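You operate a simulated robot arm through the tools that you are given. There is no shell and no other tool. Be economical: measure what you need, move in short steps, check, and stop when the job is done.

You are at the controls of a simulated robot arm. One attempt, no reset.

Task
Put the tin marked "tomatoes" from the island top on top of the round pie.

Only the result counts: the job must be done as asked and must still hold three seconds after the hand-in. Knocking over, shifting, dropping, spilling or breaking anything else fails it.

Robot
A 7-joint arm with a two-finger parallel gripper, fixed in place. Base frame: the origin is at the foot of the arm, x ahead of it, y to its left, z up; the work surface is at about z = 900. Readings come in mm, rad, newtons and seconds.
Its first joint turns from -2.897 to 2.897 rad. Payload 4.4 kg.
Tool frame: the origin (TCP) lies between the finger pads and is the grasp point; the fingertips stand 23 mm ahead of it; z points along the fingers, y is the line along which they close. The gripper opens to 94 mm. The fingers are 38 mm wide and 10 mm thick; the gripper's body (54 by 96 mm) begins 39 mm behind the TCP.
Orientation is told as [roll, pitch, yaw] about the base's x, y, z axes, in that order, counted from this pose: with the fingers straight down and closing along the base's y, the tool's x points along the base's -x, its y along +y and its z along -z.

Tools
- The arm moves only by the tool apply_moves. Its argument "increments" is one flat list of numbers, 7 for each row, row after row: the shift along the tool's x, y, z in mm, then the turn, a rotation vector about the tool's x, y, z in rad, then the opening, from 0 (shut) to 1 (fully open). In form: [tx, ty, tz, rx, ry, rz, hand, tx, ty, tz, rx, ry, rz, hand, ...]. A call has 1 to 8 rows; each row shifts and turns the commanded pose from where the row before left it, along the tool's axes as they then stand. A row lasts 0.2 s, in which the tool goes at most 50 mm and 0.15 rad; a call with a longer step from one row to the next is refused whole, and so is a gripper value outside its range. A pose out of reach is approached as far as the arm can. The call stops where the force on the tool passes 40 N (or 10 N more than at its start, if that is more) or the arm is blocked; 0.2 s more then pass. The fingers move at their own pace (about 72 mm/s each) and stop on an object; they squeeze with about 43 N. The grip force told is the motor's: it shows also when the fingers shut on nothing. Time passes only in rows, and 0.2 s behind the last, so rows that do not move let the fingers close. The reply holds the time, the measured pose of the TCP, the force on the tool along the base axes, the opening and the grip force, in the units named above and with some noise.
- Cameras (640 x 400 px; columns grow to the right, rows downward): "scene" is fixed at [221.1, 652.2, 1507.9]; the picture's right is [-0.71, -0.71, 0.00], its down [-0.34, 0.34, -0.88] and it looks along [0.62, -0.62, -0.48] (base axes); focal length 343 px, centre (320, 200). "wrist" rides on the gripper at [86, 16, -75] in the tool frame; the picture's right is [-0.18, 0.98, 0.00], its down [-0.58, -0.11, -0.81] and it looks along [-0.79, -0.15, 0.59] (tool axes); focal length 243 px, centre (320, 200). There is no depth. A picture from a camera that has moved, and an enlarged one, comes with that camera's place and axes in the base frame and with its lens.
- get_image(camera): a new picture of that camera. No time passes.
- inspect(camera, box): a new picture of the part [left, top, right, bottom] of that camera's present view, enlarged. No time passes.
- close_job(): hands the job in; it is judged then, once.

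Go step by step. Nothing tells you positions but the pictures and the camera data: compare them with the known pose of the tool, close in by small moves and look again before you grip or let go. The budget is 90 turns and 46 pictures, counting those below and the enlarged ones. Unless the task says otherwise, let go and move clear before handing in, and close with one line.

The tools are called after "Request:" as name(argument=value, ...) on one line, values as JSON. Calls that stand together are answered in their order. apply_moves: Moves the arm, as the interface text tells. Its arguments: {"type":"object","properties":{"increments":{"type":"array","items":{"type":"number"}}},"required":["increments"]} The other tools are called the same way: get_image (camera) takes a picture; inspect (camera, box) takes an enlarged picture of a part of a camera's view; close_job () hands the job in.

At the start:

```text
time: 0.0
tcp_pos: [743.8, 293.7, 1212.6]
ee_rot: [0.001, -0.003, 0.001]
force: [-0.1, 0.0, 0.0]
grip_width: 93.9
grasp_force: 0.0
```

scene: 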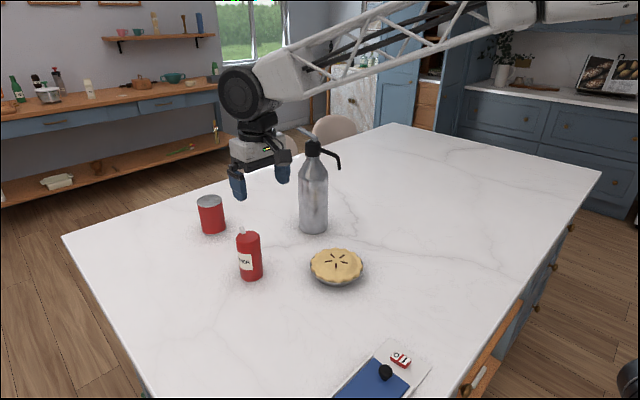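
wrist: 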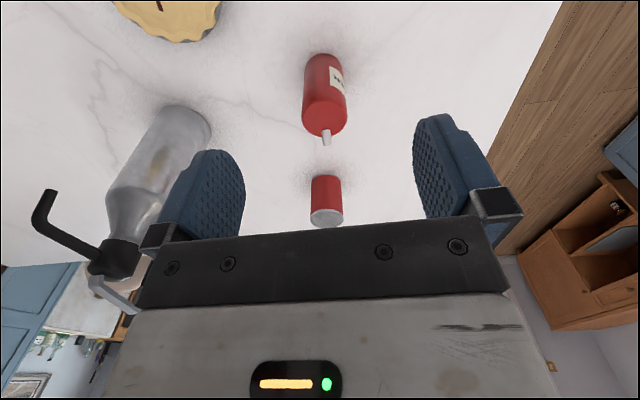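

I see a red tin (roughly x 1100, y 250), a red labelled bottle, a steel bottle and the pie (roughly x 684, y 129). I'll look closer at the labels.

Request:
inspect(camera="scene", box=[180, 180, 380, 305])

Request:
inspect(camera="wrist", box=[240, 40, 400, 240])

Request:
inspect(camera="scene", box=[310, 320, 450, 400])

```text
3.20 times, centred on (280, 242) of scene
camera zoom: at [221.1, 652.2, 1507.9], right [-0.71, -0.71, 0.0], down [-0.34, 0.34, -0.88], along [0.62, -0.62, -0.48], focal length 1097 px, centre (448, 64)
```

zoom: 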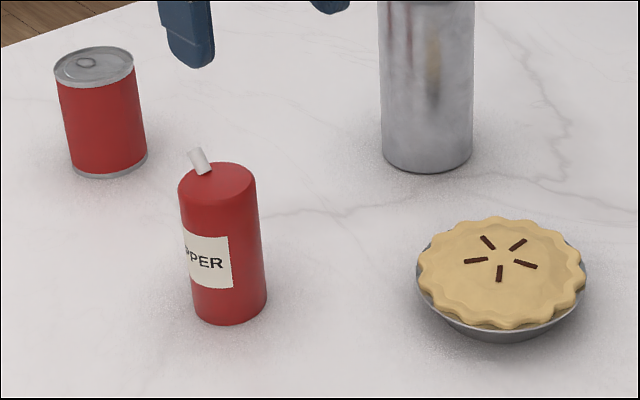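

```text
2.00 times, centred on (320, 140) of wrist
camera zoom: at [657.6, 309.3, 1285.9], right [0.18, 0.98, 0.0], down [0.58, -0.11, 0.81], along [0.79, -0.15, -0.59], focal length 485 px, centre (320, 320)
```

zoom: 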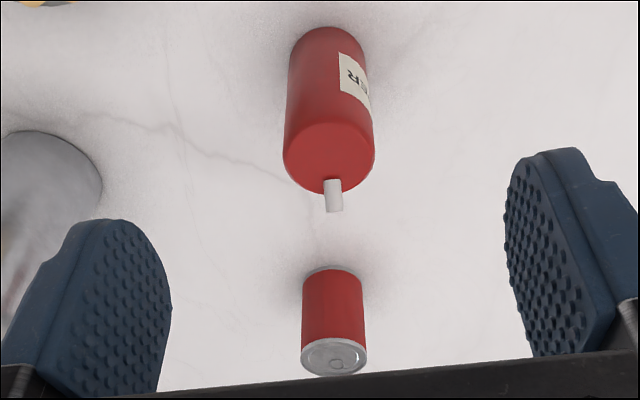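

```text
4.57 times, centred on (380, 360) of scene
camera zoom: at [221.1, 652.2, 1507.9], right [-0.71, -0.71, 0.0], down [-0.34, 0.34, -0.88], along [0.62, -0.62, -0.48], focal length 1567 px, centre (46, -531)
```

zoom: 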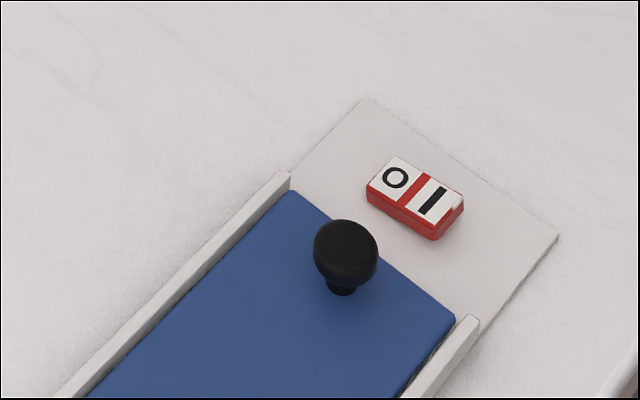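

The only tin is at about (1099, 249), 77 mm across and 110 tall, and lies beyond the straight-down reach. So I'll tilt the tool outward and yaw it radially, high up first.

Request:
apply_moves(increments=[0, 0, 0, 0, 0, -0.11, 1, 0, 0, 0, 0, 0, -0.11, 1, 0, 0, 0, 0, -0.13, 0, 1, 0, 0, 0, 0, -0.13, 0, 1, 0, 0, 0, 0, -0.13, 0, 1, 0, 0, 0, 0, -0.13, 0, 1, 0, 0, 0, 0, -0.13, 0, 1, 0, 0, 0, 0, -0.13, 0, 1])

Request:
get_image(camera="wrist")

```text
time: 1.8
tcp_pos: [744.3, 293.6, 1213.8]
ee_rot: [0.003, -0.783, 0.218]
force: [-0.3, 0.5, 1.0]
grip_width: 93.7
grasp_force: 0.1
```

```text
40 pictures are left
camera wrist: at [629.2, 284.7, 1204.3], right [-0.09, 0.99, 0.13], down [-0.13, -0.14, 0.98], along [0.99, 0.07, 0.14], focal length 243 px, centre (320, 200)
```

wrist: 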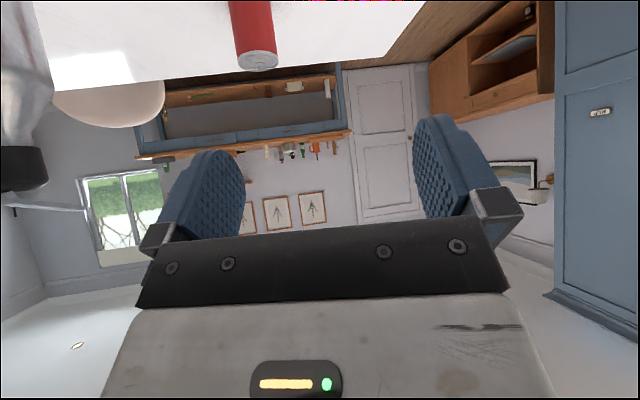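

The tilt holds. Next I move out radially while still high, then look again.

Request:
apply_moves(increments=[-25.7, -20.2, 25.6, 0, 0, 0, 1, -25.7, -20.2, 25.6, 0, 0, 0, 1, -25.7, -20.2, 25.6, 0, 0, 0, 1, -25.7, -20.2, 25.6, 0, 0, 0, 1, -25.7, -20.2, 25.6, 0, 0, 0, 1, -25.7, -20.2, 25.6, 0, 0, 0, 1])

Request:
get_image(camera="wrist")

Request:
get_image(camera="scene")

```text
time: 3.2
tcp_pos: [982.3, 227.5, 1215.3]
ee_rot: [-0.002, -0.782, 0.22]
force: [-0.3, -0.1, 0.5]
grip_width: 94.0
grasp_force: 0.0
```

```text
39 pictures are left
camera wrist: at [868.5, 217.9, 1206.0], right [-0.09, 0.99, 0.13], down [-0.13, -0.14, 0.98], along [0.99, 0.07, 0.14], focal length 243 px, centre (320, 200)
```

wrist: 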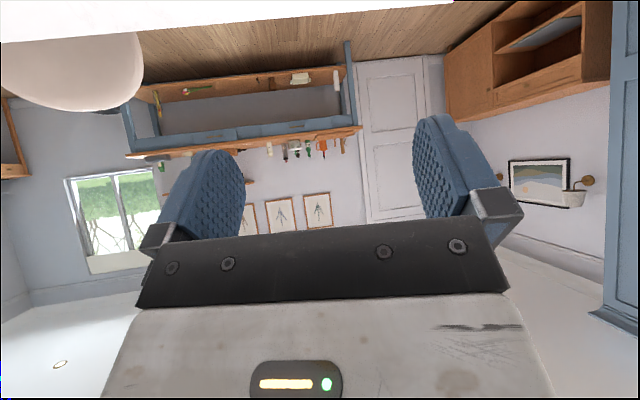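

```text
38 pictures are left
```

scene: 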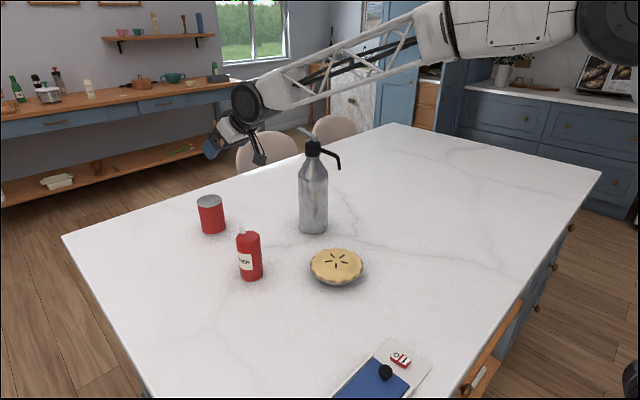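

Reached well. Now I'll descend to about z 1110, short of the tin, and look.

Request:
apply_moves(increments=[24.8, 0, 24.8, 0, 0, 0, 1, 24.8, 0, 24.8, 0, 0, 0, 1, 24.8, -3, 24.8, 0, 0, 0, 1])

Request:
get_image(camera="wrist")

Request:
get_image(camera="scene")

```text
time: 4.0
tcp_pos: [983.2, 221.4, 1110.0]
ee_rot: [0.001, -0.783, 0.221]
force: [0.8, 0.8, 0.5]
grip_width: 93.9
grasp_force: 0.1
```

```text
37 pictures are left
camera wrist: at [868.9, 212.9, 1099.4], right [-0.09, 0.99, 0.13], down [-0.13, -0.14, 0.98], along [0.99, 0.07, 0.14], focal length 243 px, centre (320, 200)
```

wrist: 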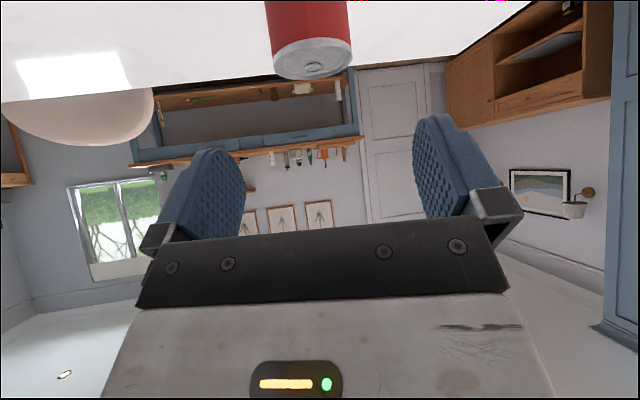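

```text
36 pictures are left
```

scene: 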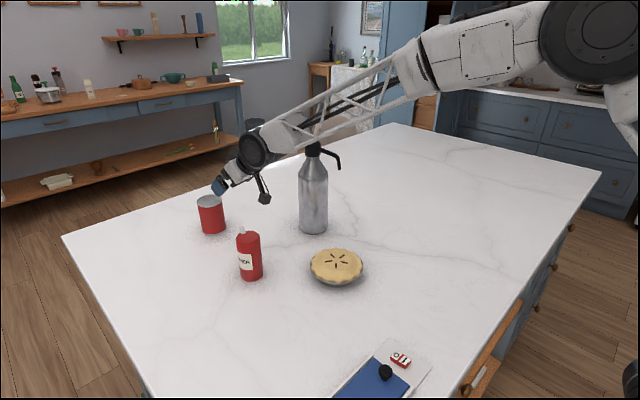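

The tin is ahead and slightly lower, and my two estimates differ by about 9 mm sideways. I'll take zooms to refine that.

Request:
inspect(camera="wrist", box=[240, 0, 400, 100])

Request:
inspect(camera="scene", box=[180, 165, 260, 245])

```text
4.00 times, centred on (320, 50) of wrist
camera zoom: at [868.9, 212.9, 1099.4], right [-0.09, 0.99, 0.13], down [-0.13, -0.14, 0.98], along [0.99, 0.07, 0.14], focal length 970 px, centre (320, 800)
```

zoom: 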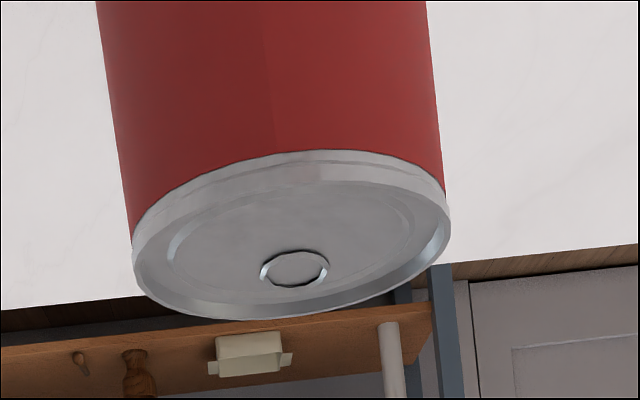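

```text
5.00 times, centred on (220, 205) of scene
camera zoom: at [221.1, 652.2, 1507.9], right [-0.71, -0.71, 0.0], down [-0.34, 0.34, -0.88], along [0.62, -0.62, -0.48], focal length 1714 px, centre (820, 175)
```

zoom: 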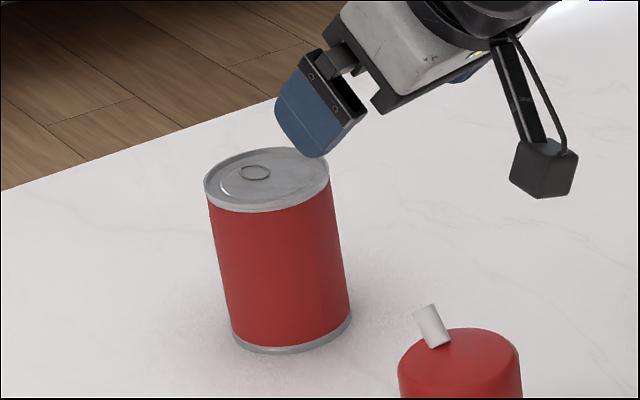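

Refined: the tin's axis is near (1107, 240), its top near z 1003, and it sits about 8 mm to the tool's −y side. I'll correct sideways, back up slightly, come in along the tool axis and check.

Request:
apply_moves(increments=[11.3, -8.3, -11.3, 0, 0, 0, 1, 0, 0, 33, 0, 0, 0, 1, 0, 0, 33, 0, 0, 0, 1, 0, 0, 34, 0, 0, 0, 1])

Request:
get_image(camera="wrist")

Request:
inspect(camera="scene", box=[180, 165, 260, 245])

```text
time: 5.0
tcp_pos: [1039.2, 220.7, 1038.7]
ee_rot: [-0.001, -0.78, 0.22]
force: [0.7, 0.6, 1.1]
grip_width: 94.1
grasp_force: 0.0
```

```text
33 pictures are left
camera wrist: at [924.7, 212.2, 1029.2], right [-0.09, 0.99, 0.13], down [-0.13, -0.14, 0.98], along [0.99, 0.07, 0.14], focal length 243 px, centre (320, 200)
```

wrist: 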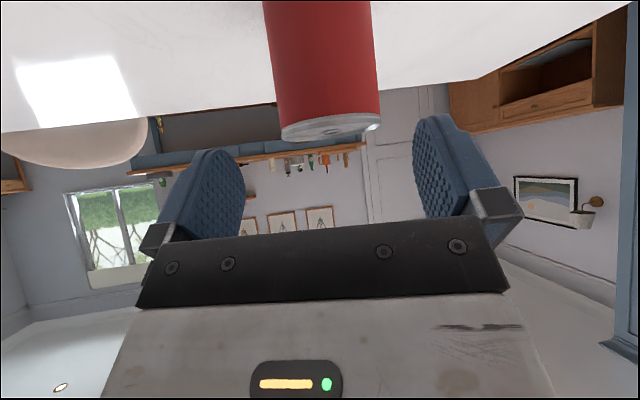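

```text
5.00 times, centred on (220, 205) of scene
camera zoom: at [221.1, 652.2, 1507.9], right [-0.71, -0.71, 0.0], down [-0.34, 0.34, -0.88], along [0.62, -0.62, -0.48], focal length 1714 px, centre (820, 175)
```

zoom: 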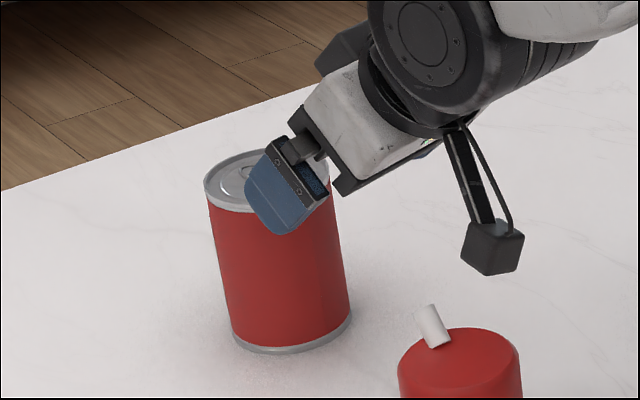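

Fingers are at the tin's rim. I'll zoom to check the centring before going in.

Request:
inspect(camera="wrist", box=[220, 60, 460, 210])

```text
2.67 times, centred on (340, 135) of wrist
camera zoom: at [924.7, 212.2, 1029.2], right [-0.09, 0.99, 0.13], down [-0.13, -0.14, 0.98], along [0.99, 0.07, 0.14], focal length 647 px, centre (267, 373)
```

zoom: 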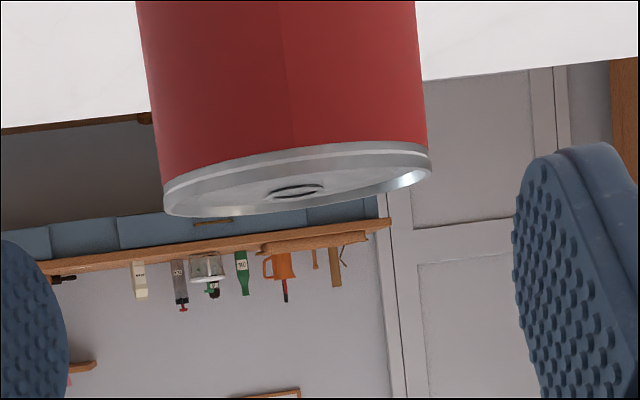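

Reconciled: the tin is at (1114, 240) with its top at about z 1001. I'll shift +2.6 mm sideways and advance, keeping the fingers open.

Request:
apply_moves(increments=[-5.2, 2.6, 0, 0, 0, 0, 1, 0, 0, 22, 0, 0, 0, 1, 0, 0, 22, 0, 0, 0, 1, 0, 0, 22, 0, 0, 0, 1])

Request:
get_image(camera="wrist")

Request:
inspect(camera="scene", box=[180, 165, 260, 245])

```text
time: 6.0
tcp_pos: [1088.3, 236.9, 995.3]
ee_rot: [0.001, -0.784, 0.22]
force: [0.3, 0.8, 0.7]
grip_width: 93.9
grasp_force: 0.0
```

```text
30 pictures are left
camera wrist: at [973.8, 227.3, 985.1], right [-0.09, 0.99, 0.13], down [-0.13, -0.14, 0.98], along [0.99, 0.07, 0.14], focal length 243 px, centre (320, 200)
```

wrist: 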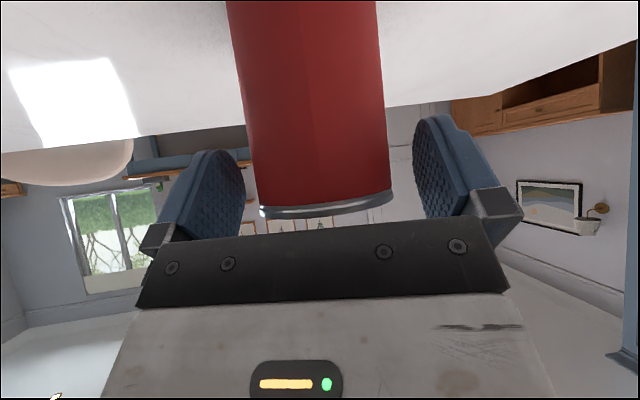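

```text
5.00 times, centred on (220, 205) of scene
camera zoom: at [221.1, 652.2, 1507.9], right [-0.71, -0.71, 0.0], down [-0.34, 0.34, -0.88], along [0.62, -0.62, -0.48], focal length 1714 px, centre (820, 175)
```

zoom: 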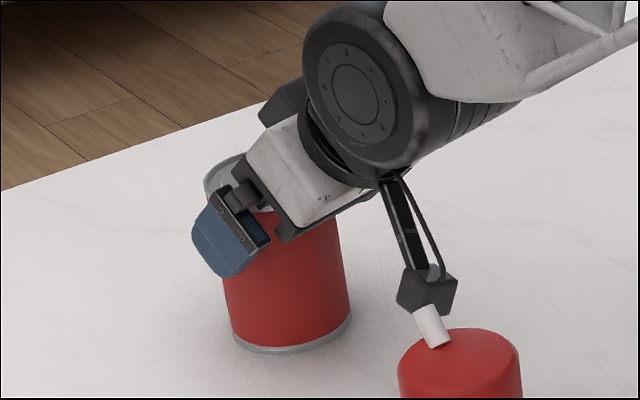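

Still on line, with only about 2 mm of sideways error. I'll correct it, finish the advance and close the fingers.

Request:
apply_moves(increments=[0, -1.8, 0, 0, 0, 0, 1, 0, 0, 11, 0, 0, 0, 1, 0, 0, 11, 0, 0, 0, 1, 0, 0, 0, 0, 0, 0, 1])

Request:
get_image(camera="wrist")

```text
time: 7.0
tcp_pos: [1104.3, 239.2, 980.5]
ee_rot: [0.001, -0.784, 0.22]
force: [-6.7, -2.9, 12.6]
grip_width: 94.2
grasp_force: 0.0
```

```text
28 pictures are left
camera wrist: at [989.2, 229.1, 970.3], right [-0.09, 0.99, 0.13], down [-0.13, -0.14, 0.98], along [0.99, 0.07, 0.14], focal length 243 px, centre (320, 200)
```

wrist: 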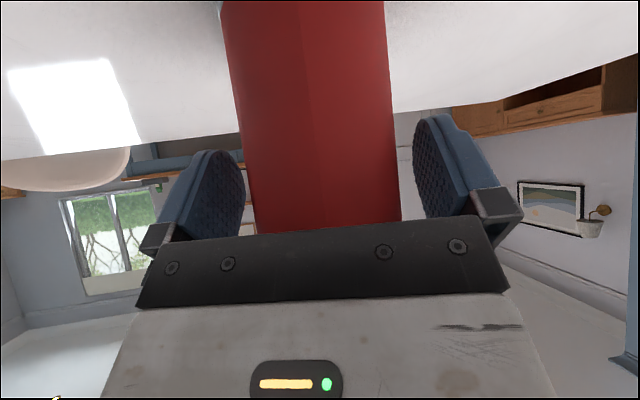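

The gripper body is lightly touching the tin's rim (about 14 N). I'll back off a few mm, then close.

Request:
apply_moves(increments=[0, 0, -5, 0, 0, 0, 1, 0, 0, 0, 0, 0, 0, 1])

Request:
inspect(camera="scene", box=[180, 165, 260, 245])

Request:
inspect(camera="wrist", box=[220, 60, 460, 260])

```text
time: 7.6
tcp_pos: [1099.1, 237.6, 980.1]
ee_rot: [0.0, -0.78, 0.219]
force: [-0.7, 0.1, 0.9]
grip_width: 94.3
grasp_force: 0.0
```

```text
5.00 times, centred on (220, 205) of scene
camera zoom: at [221.1, 652.2, 1507.9], right [-0.71, -0.71, 0.0], down [-0.34, 0.34, -0.88], along [0.62, -0.62, -0.48], focal length 1714 px, centre (820, 175)
```

zoom: 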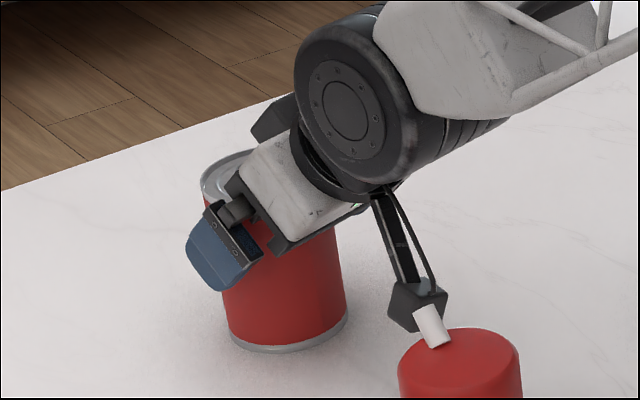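

```text
2.00 times, centred on (340, 160) of wrist
camera zoom: at [984.7, 228.1, 971.6], right [-0.09, 0.99, 0.13], down [-0.13, -0.14, 0.98], along [0.99, 0.07, 0.14], focal length 485 px, centre (280, 280)
```

zoom: 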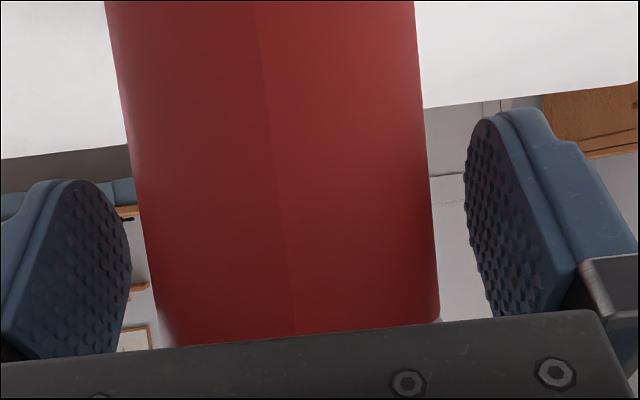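

The tin is upright and between the pads. Closing now.

Request:
apply_moves(increments=[0, 0, 0, 0, 0, 0, 0.6, 0, 0, 0, 0, 0, 0, 0.4, 0, 0, 0, 0, 0, 0, 0.4, 0, 0, 0, 0, 0, 0, 0.4])

```text
time: 8.6
tcp_pos: [1099.1, 235.9, 981.9]
ee_rot: [0.0, -0.782, 0.221]
force: [-1.0, 1.5, 0.1]
grip_width: 73.4
grasp_force: 42.5
```

Gripped: width 73.4 mm at 42 N. I'll lift 25 mm and check.

Request:
apply_moves(increments=[-8.8, 0, -8.9, 0, 0, 0, 0.3, -8.8, 0, -8.9, 0, 0, 0, 0.3, 0, 0, 0, 0, 0, 0, 0.3])

Request:
inspect(camera="scene", box=[180, 145, 280, 245])

Request:
get_image(camera="wrist")

```text
time: 9.4
tcp_pos: [1099.3, 237.8, 1006.0]
ee_rot: [0.0, -0.782, 0.219]
force: [0.1, 0.5, -4.7]
grip_width: 73.4
grasp_force: 43.1
```

```text
4.00 times, centred on (230, 195) of scene
camera zoom: at [221.1, 652.2, 1507.9], right [-0.71, -0.71, 0.0], down [-0.34, 0.34, -0.88], along [0.62, -0.62, -0.48], focal length 1371 px, centre (680, 220)
```

zoom: 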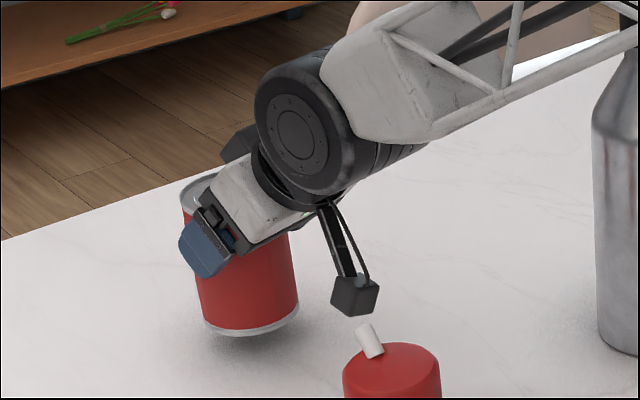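

```text
24 pictures are left
camera wrist: at [984.5, 227.8, 996.0], right [-0.09, 0.99, 0.13], down [-0.13, -0.14, 0.98], along [0.99, 0.07, 0.14], focal length 243 px, centre (320, 200)
```

wrist: 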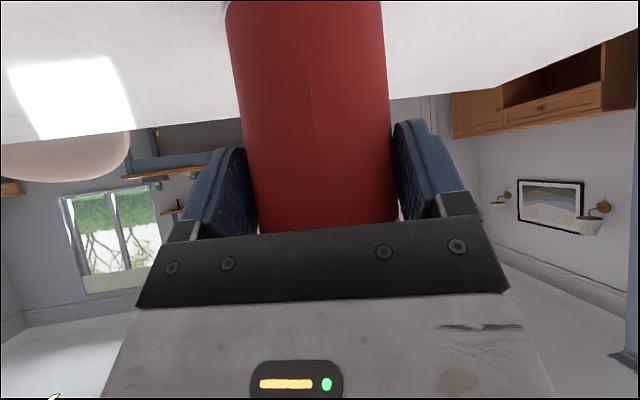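

The tin hangs upright and firm. I'll raise it well clear of the other items before retreating toward the pie.

Request:
apply_moves(increments=[-22.3, 0, -22.5, 0, 0, 0, 0.3, -22.3, 0, -22.5, 0, 0, 0, 0.3, -22.3, 0, -22.5, 0, 0, 0, 0.3, -22.3, 0, -22.5, 0, 0, 0, 0.3, -22.3, 0, -22.5, 0, 0, 0, 0.3, -22.3, 0, -22.5, 0, 0, 0, 0.3])

Request:
inspect(camera="scene", box=[280, 220, 400, 300])

Request:
get_image(camera="scene")

```text
time: 10.8
tcp_pos: [1097.9, 234.5, 1193.6]
ee_rot: [0.002, -0.78, 0.22]
force: [-0.5, -0.2, -5.6]
grip_width: 73.3
grasp_force: 43.1
```

```text
5.00 times, centred on (340, 260) of scene
camera zoom: at [221.1, 652.2, 1507.9], right [-0.71, -0.71, 0.0], down [-0.34, 0.34, -0.88], along [0.62, -0.62, -0.48], focal length 1714 px, centre (220, -100)
```

zoom: 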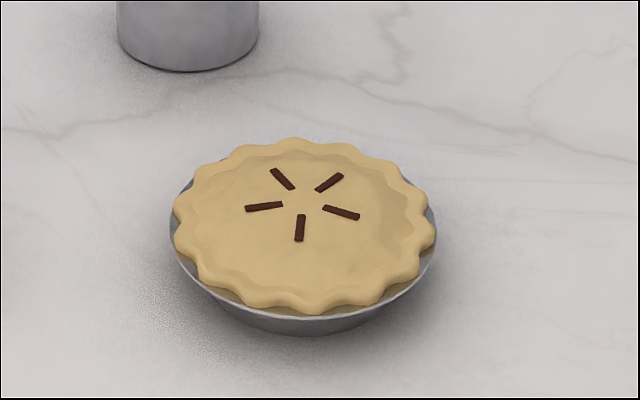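

```text
22 pictures are left
```

scene: 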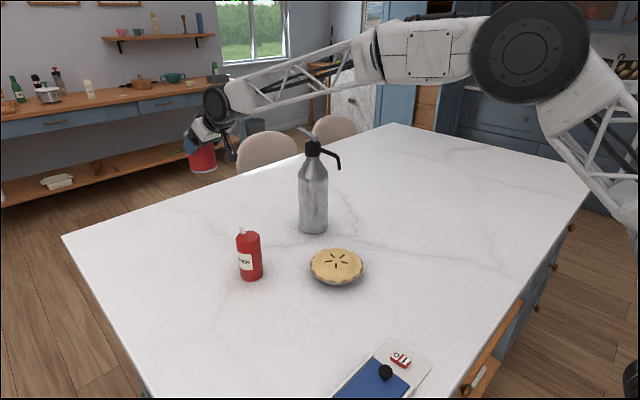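

The pie's centre is about (688, 123), with its crust top near z 942–946. I'll retreat radially at this height.

Request:
apply_moves(increments=[31.3, -2, -31.1, 0, 0, 0, 0.3, 31.3, -2, -31.1, 0, 0, 0, 0.3, 31.3, -2, -31.1, 0, 0, 0, 0.3, 31.3, -2, -31.1, 0, 0, 0, 0.3, 31.3, -2, -31.1, 0, 0, 0, 0.3, 31.3, -2, -31.1, 0, 0, 0, 0.3, 31.3, -2, -31.1, 0, 0, 0, 0.3])

Request:
get_image(camera="scene")

```text
time: 12.4
tcp_pos: [801.8, 159.6, 1198.5]
ee_rot: [-0.002, -0.781, 0.219]
force: [-0.3, 0.6, -5.9]
grip_width: 73.1
grasp_force: 43.4
```

```text
21 pictures are left
```

scene: 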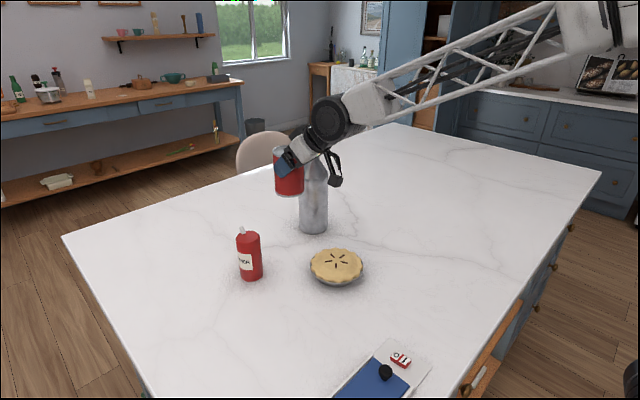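

Clear of everything. Next: over the pie, then down to about 50 mm above it.

Request:
apply_moves(increments=[24.1, -2.7, -24, 0, 0, 0, 0.3, 24.1, -2.7, -24, 0, 0, 0, 0.3, 24.1, -2.7, -24, 0, 0, 0, 0.3, 24.1, -2.7, -24, 0, 0, 0, 0.3, 21.7, 0, 21.8, 0, 0, 0, 0.3, 21.7, 0, 21.8, 0, 0, 0, 0.3, 21.7, 0, 21.8, 0, 0, 0, 0.3, 21.7, 0, 21.8, 0, 0, 0, 0.3])

Request:
inspect(camera="scene", box=[260, 160, 420, 300])

Request:
get_image(camera="wrist")

```text
time: 14.2
tcp_pos: [671.3, 114.2, 1073.7]
ee_rot: [-0.001, -0.781, 0.22]
force: [-0.3, 0.4, -3.8]
grip_width: 73.3
grasp_force: 43.0
```

```text
2.86 times, centred on (340, 230) of scene
camera zoom: at [221.1, 652.2, 1507.9], right [-0.71, -0.71, 0.0], down [-0.34, 0.34, -0.88], along [0.62, -0.62, -0.48], focal length 980 px, centre (263, 114)
```

zoom: 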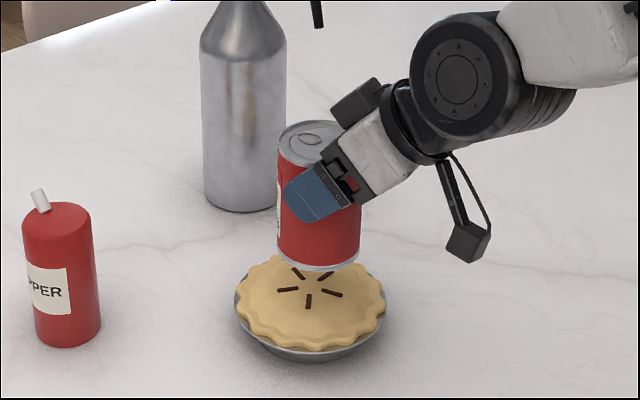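

```text
19 pictures are left
camera wrist: at [556.2, 105.0, 1063.2], right [-0.09, 0.99, 0.13], down [-0.13, -0.14, 0.98], along [0.99, 0.07, 0.14], focal length 243 px, centre (320, 200)
```

wrist: 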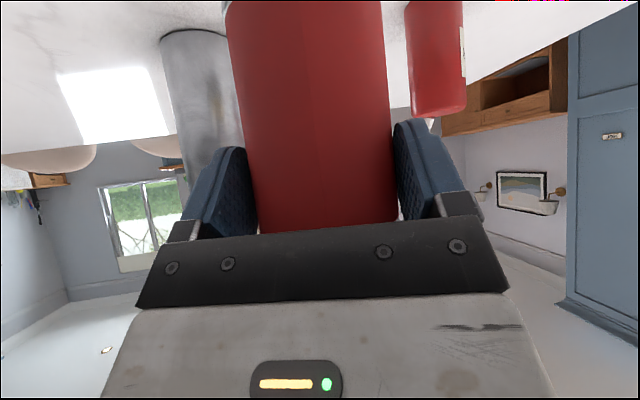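

The tin is about 5 mm off sideways. I'll correct that, lower to about 15 mm above the crust and look again.

Request:
apply_moves(increments=[-1.9, 5, 1.9, 0, 0, 0, 0.3, 8, 0, 8, 0, 0, 0, 0.3, 8, 0, 8, 0, 0, 0, 0.3, 7, 0, 7, 0, 0, 0, 0.3])

Request:
inspect(camera="scene", box=[280, 200, 400, 300])

```text
time: 15.2
tcp_pos: [672.2, 121.8, 1041.2]
ee_rot: [0.001, -0.782, 0.22]
force: [-0.1, -0.5, -4.7]
grip_width: 73.3
grasp_force: 43.1
```

```text
4.00 times, centred on (340, 250) of scene
camera zoom: at [221.1, 652.2, 1507.9], right [-0.71, -0.71, 0.0], down [-0.34, 0.34, -0.88], along [0.62, -0.62, -0.48], focal length 1371 px, centre (240, 0)
```

zoom: 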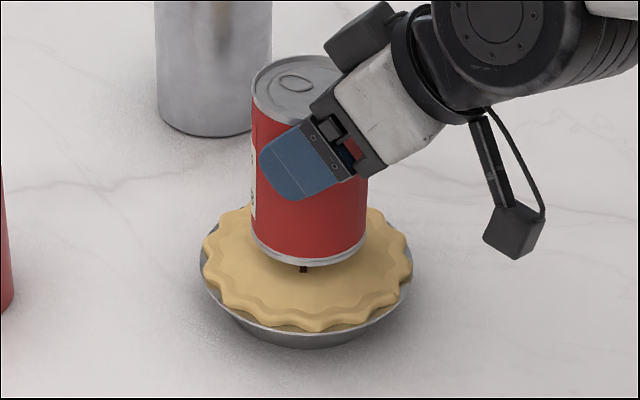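

Sideways alignment is now good. Next I lower in small steps until there is contact.

Request:
apply_moves(increments=[2.8, 0, 2.8, 0, 0, 0, 0.3, 2.8, 0, 2.8, 0, 0, 0, 0.3, 0, 0, 0, 0, 0, 0, 0.3])

Request:
inspect(camera="scene", box=[280, 200, 400, 300])

```text
time: 16.0
tcp_pos: [671.0, 120.8, 1033.8]
ee_rot: [0.0, -0.783, 0.22]
force: [-0.2, -0.4, -5.0]
grip_width: 73.5
grasp_force: 43.4
```

```text
4.00 times, centred on (340, 250) of scene
camera zoom: at [221.1, 652.2, 1507.9], right [-0.71, -0.71, 0.0], down [-0.34, 0.34, -0.88], along [0.62, -0.62, -0.48], focal length 1371 px, centre (240, 0)
```

zoom: 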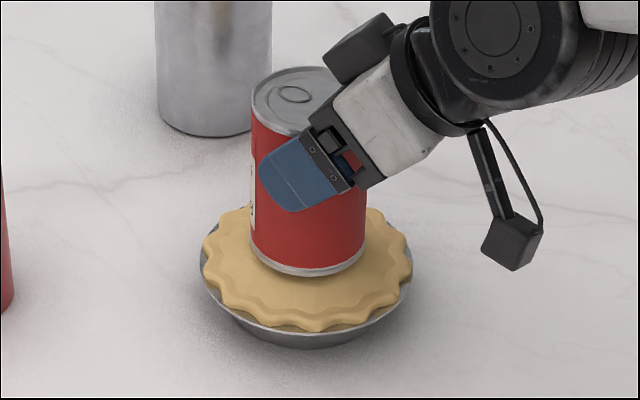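

No contact yet. The tin looks about 5 mm too near the camera, so I'll nudge it away and keep lowering.

Request:
apply_moves(increments=[-1.9, -4.2, 1.9, 0, 0, 0, 0.3, 1.4, 0, 1.4, 0, 0, 0, 0.3, 1.4, 0, 1.4, 0, 0, 0, 0.3, 0, 0, 0, 0, 0, 0, 0.3])

Request:
inspect(camera="scene", box=[280, 200, 400, 300])

```text
time: 17.0
tcp_pos: [674.1, 116.8, 1028.7]
ee_rot: [0.0, -0.782, 0.219]
force: [0.6, -0.3, -4.8]
grip_width: 73.4
grasp_force: 42.8
```

```text
4.00 times, centred on (340, 250) of scene
camera zoom: at [221.1, 652.2, 1507.9], right [-0.71, -0.71, 0.0], down [-0.34, 0.34, -0.88], along [0.62, -0.62, -0.48], focal length 1371 px, centre (240, 0)
```

zoom: 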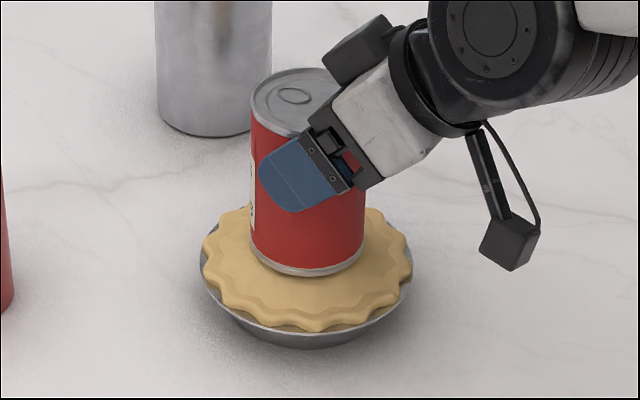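

Request:
apply_moves(increments=[1.1, 0, 1.1, 0, 0, 0, 0.3, 1.1, 0, 1.1, 0, 0, 0, 0.3, 0, 0, 0, 0, 0, 0, 0.3])

```text
time: 17.8
tcp_pos: [674.3, 117.9, 1025.2]
ee_rot: [-0.001, -0.783, 0.221]
force: [0.1, 0.1, -4.7]
grip_width: 73.3
grasp_force: 43.1
```

Still hanging free at about z 944 (tin bottom), so I'll continue down.

Request:
apply_moves(increments=[1.1, 0, 1.1, 0, 0, 0, 0.3, 1.1, 0, 1.1, 0, 0, 0, 0.3, 0, 0, 0, 0, 0, 0, 0.3])

Request:
inspect(camera="scene", box=[280, 200, 400, 300])

```text
time: 18.6
tcp_pos: [674.0, 119.1, 1025.3]
ee_rot: [-0.001, -0.786, 0.221]
force: [-3.9, -4.6, 28.8]
grip_width: 73.8
grasp_force: 42.8
```

```text
4.00 times, centred on (340, 250) of scene
camera zoom: at [221.1, 652.2, 1507.9], right [-0.71, -0.71, 0.0], down [-0.34, 0.34, -0.88], along [0.62, -0.62, -0.48], focal length 1371 px, centre (240, 0)
```

zoom: 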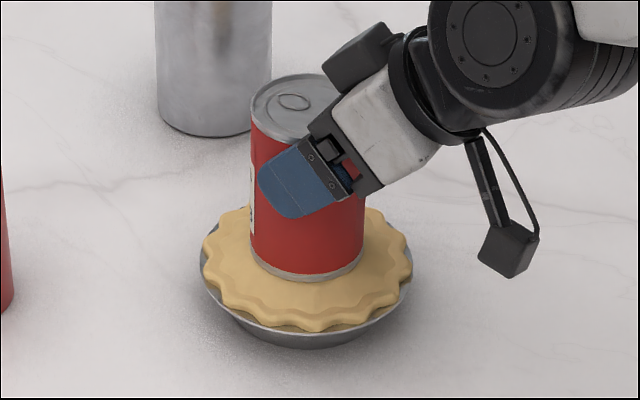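

Contact at crust z ≈ 944. At that height the tin axis (691, 122) matches the pie centre (690, 122). I'll relieve the excess pressure before letting go.

Request:
apply_moves(increments=[-1.6, 0, -1.6, 0, 0, 0, 0.3, 0, 0, 0, 0, 0, 0, 0.3])

```text
time: 19.2
tcp_pos: [673.2, 118.3, 1024.9]
ee_rot: [-0.001, -0.78, 0.221]
force: [4.2, 3.5, 9.7]
grip_width: 73.3
grasp_force: 43.1
```

Request:
apply_moves(increments=[-0.6, 0, -0.6, 0, 0, 0, 0.3, 0, 0, 0, 0, 0, 0, 0.3])

Request:
inspect(camera="scene", box=[280, 200, 400, 300])

```text
time: 19.8
tcp_pos: [675.1, 118.8, 1025.7]
ee_rot: [0.001, -0.779, 0.22]
force: [-3.5, 0.9, 5.5]
grip_width: 73.4
grasp_force: 43.1
```

```text
4.00 times, centred on (340, 250) of scene
camera zoom: at [221.1, 652.2, 1507.9], right [-0.71, -0.71, 0.0], down [-0.34, 0.34, -0.88], along [0.62, -0.62, -0.48], focal length 1371 px, centre (240, 0)
```

zoom: 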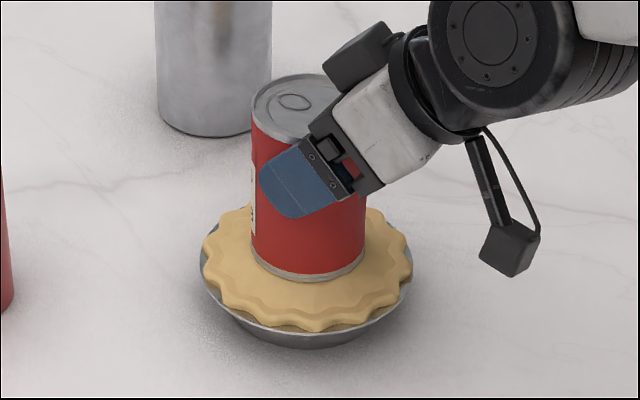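

The tin sits upright and centred on the pie with light contact. Releasing gradually.

Request:
apply_moves(increments=[0, 0, 0, 0, 0, 0, 0.82, 0, 0, 0, 0, 0, 0, 0.9, 0, 0, 0, 0, 0, 0, 1, 0, 0, 0, 0, 0, 0, 1])

Request:
inspect(camera="scene", box=[280, 200, 400, 300])

Request:
get_image(camera="wrist")

```text
time: 20.8
tcp_pos: [675.8, 117.8, 1026.3]
ee_rot: [0.0, -0.783, 0.218]
force: [-0.2, -0.5, 0.4]
grip_width: 94.0
grasp_force: 0.1
```

```text
4.00 times, centred on (340, 250) of scene
camera zoom: at [221.1, 652.2, 1507.9], right [-0.71, -0.71, 0.0], down [-0.34, 0.34, -0.88], along [0.62, -0.62, -0.48], focal length 1371 px, centre (240, 0)
```

zoom: 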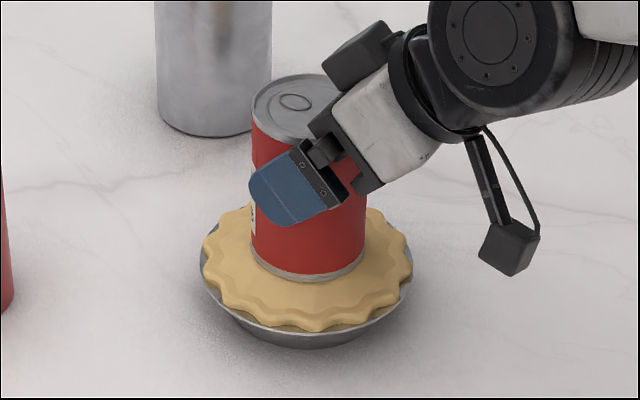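

```text
12 pictures are left
camera wrist: at [560.1, 109.2, 1016.2], right [-0.09, 0.99, 0.13], down [-0.13, -0.14, 0.98], along [0.99, 0.07, 0.14], focal length 243 px, centre (320, 200)
```

wrist: 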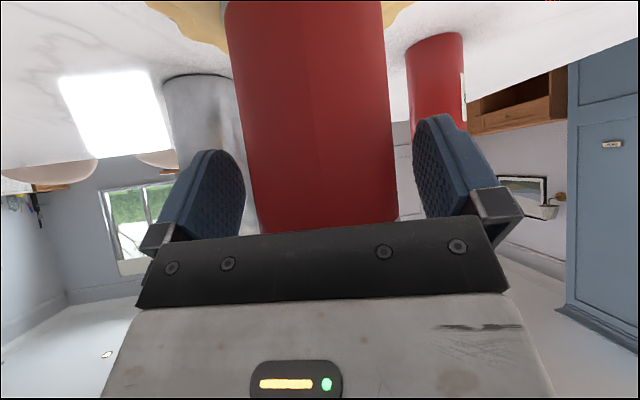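

The tin stands on its own with gaps on both sides. Backing out along the tool axis.

Request:
apply_moves(increments=[0, 0, -12, 0, 0, 0, 1, 0, 0, -20, 0, 0, 0, 1, 0, 0, -30, 0, 0, 0, 1, 0, 0, -40, 0, 0, 0, 1, 0, 0, -40, 0, 0, 0, 1, 0, 0, 0, 0, 0, 0, 1, 0, 0, 0, 0, 0, 0, 1])

Request:
get_image(camera="scene")

Request:
inspect(camera="scene", box=[220, 180, 380, 300])

```text
time: 22.4
tcp_pos: [579.7, 97.1, 1128.4]
ee_rot: [0.0, -0.782, 0.22]
force: [0.0, 0.1, -0.6]
grip_width: 94.1
grasp_force: 0.1
```

```text
11 pictures are left
```

scene: 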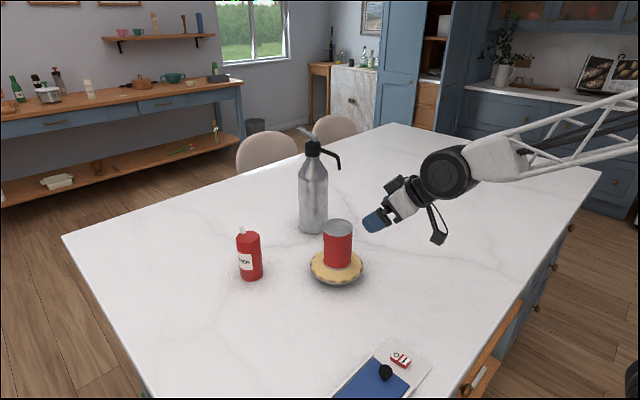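

```text
3.33 times, centred on (300, 240) of scene
camera zoom: at [221.1, 652.2, 1507.9], right [-0.71, -0.71, 0.0], down [-0.34, 0.34, -0.88], along [0.62, -0.62, -0.48], focal length 1143 px, centre (387, 67)
```

zoom: 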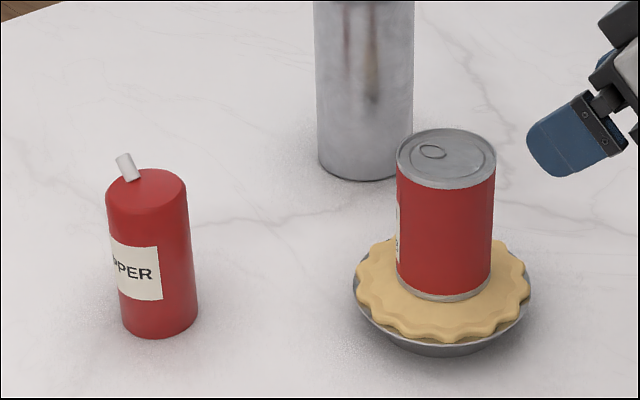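

The tin stands upright and centred on the pie, the gripper is clear, and nothing else has moved. Handing in.

Request:
close_job()

```text
The job is handed in.
```

The tin is standing upright in the middle of the round pie, released and with the arm clear. I never got a readable view of its "tomatoes" label, but it was the only tin I saw on the island top.
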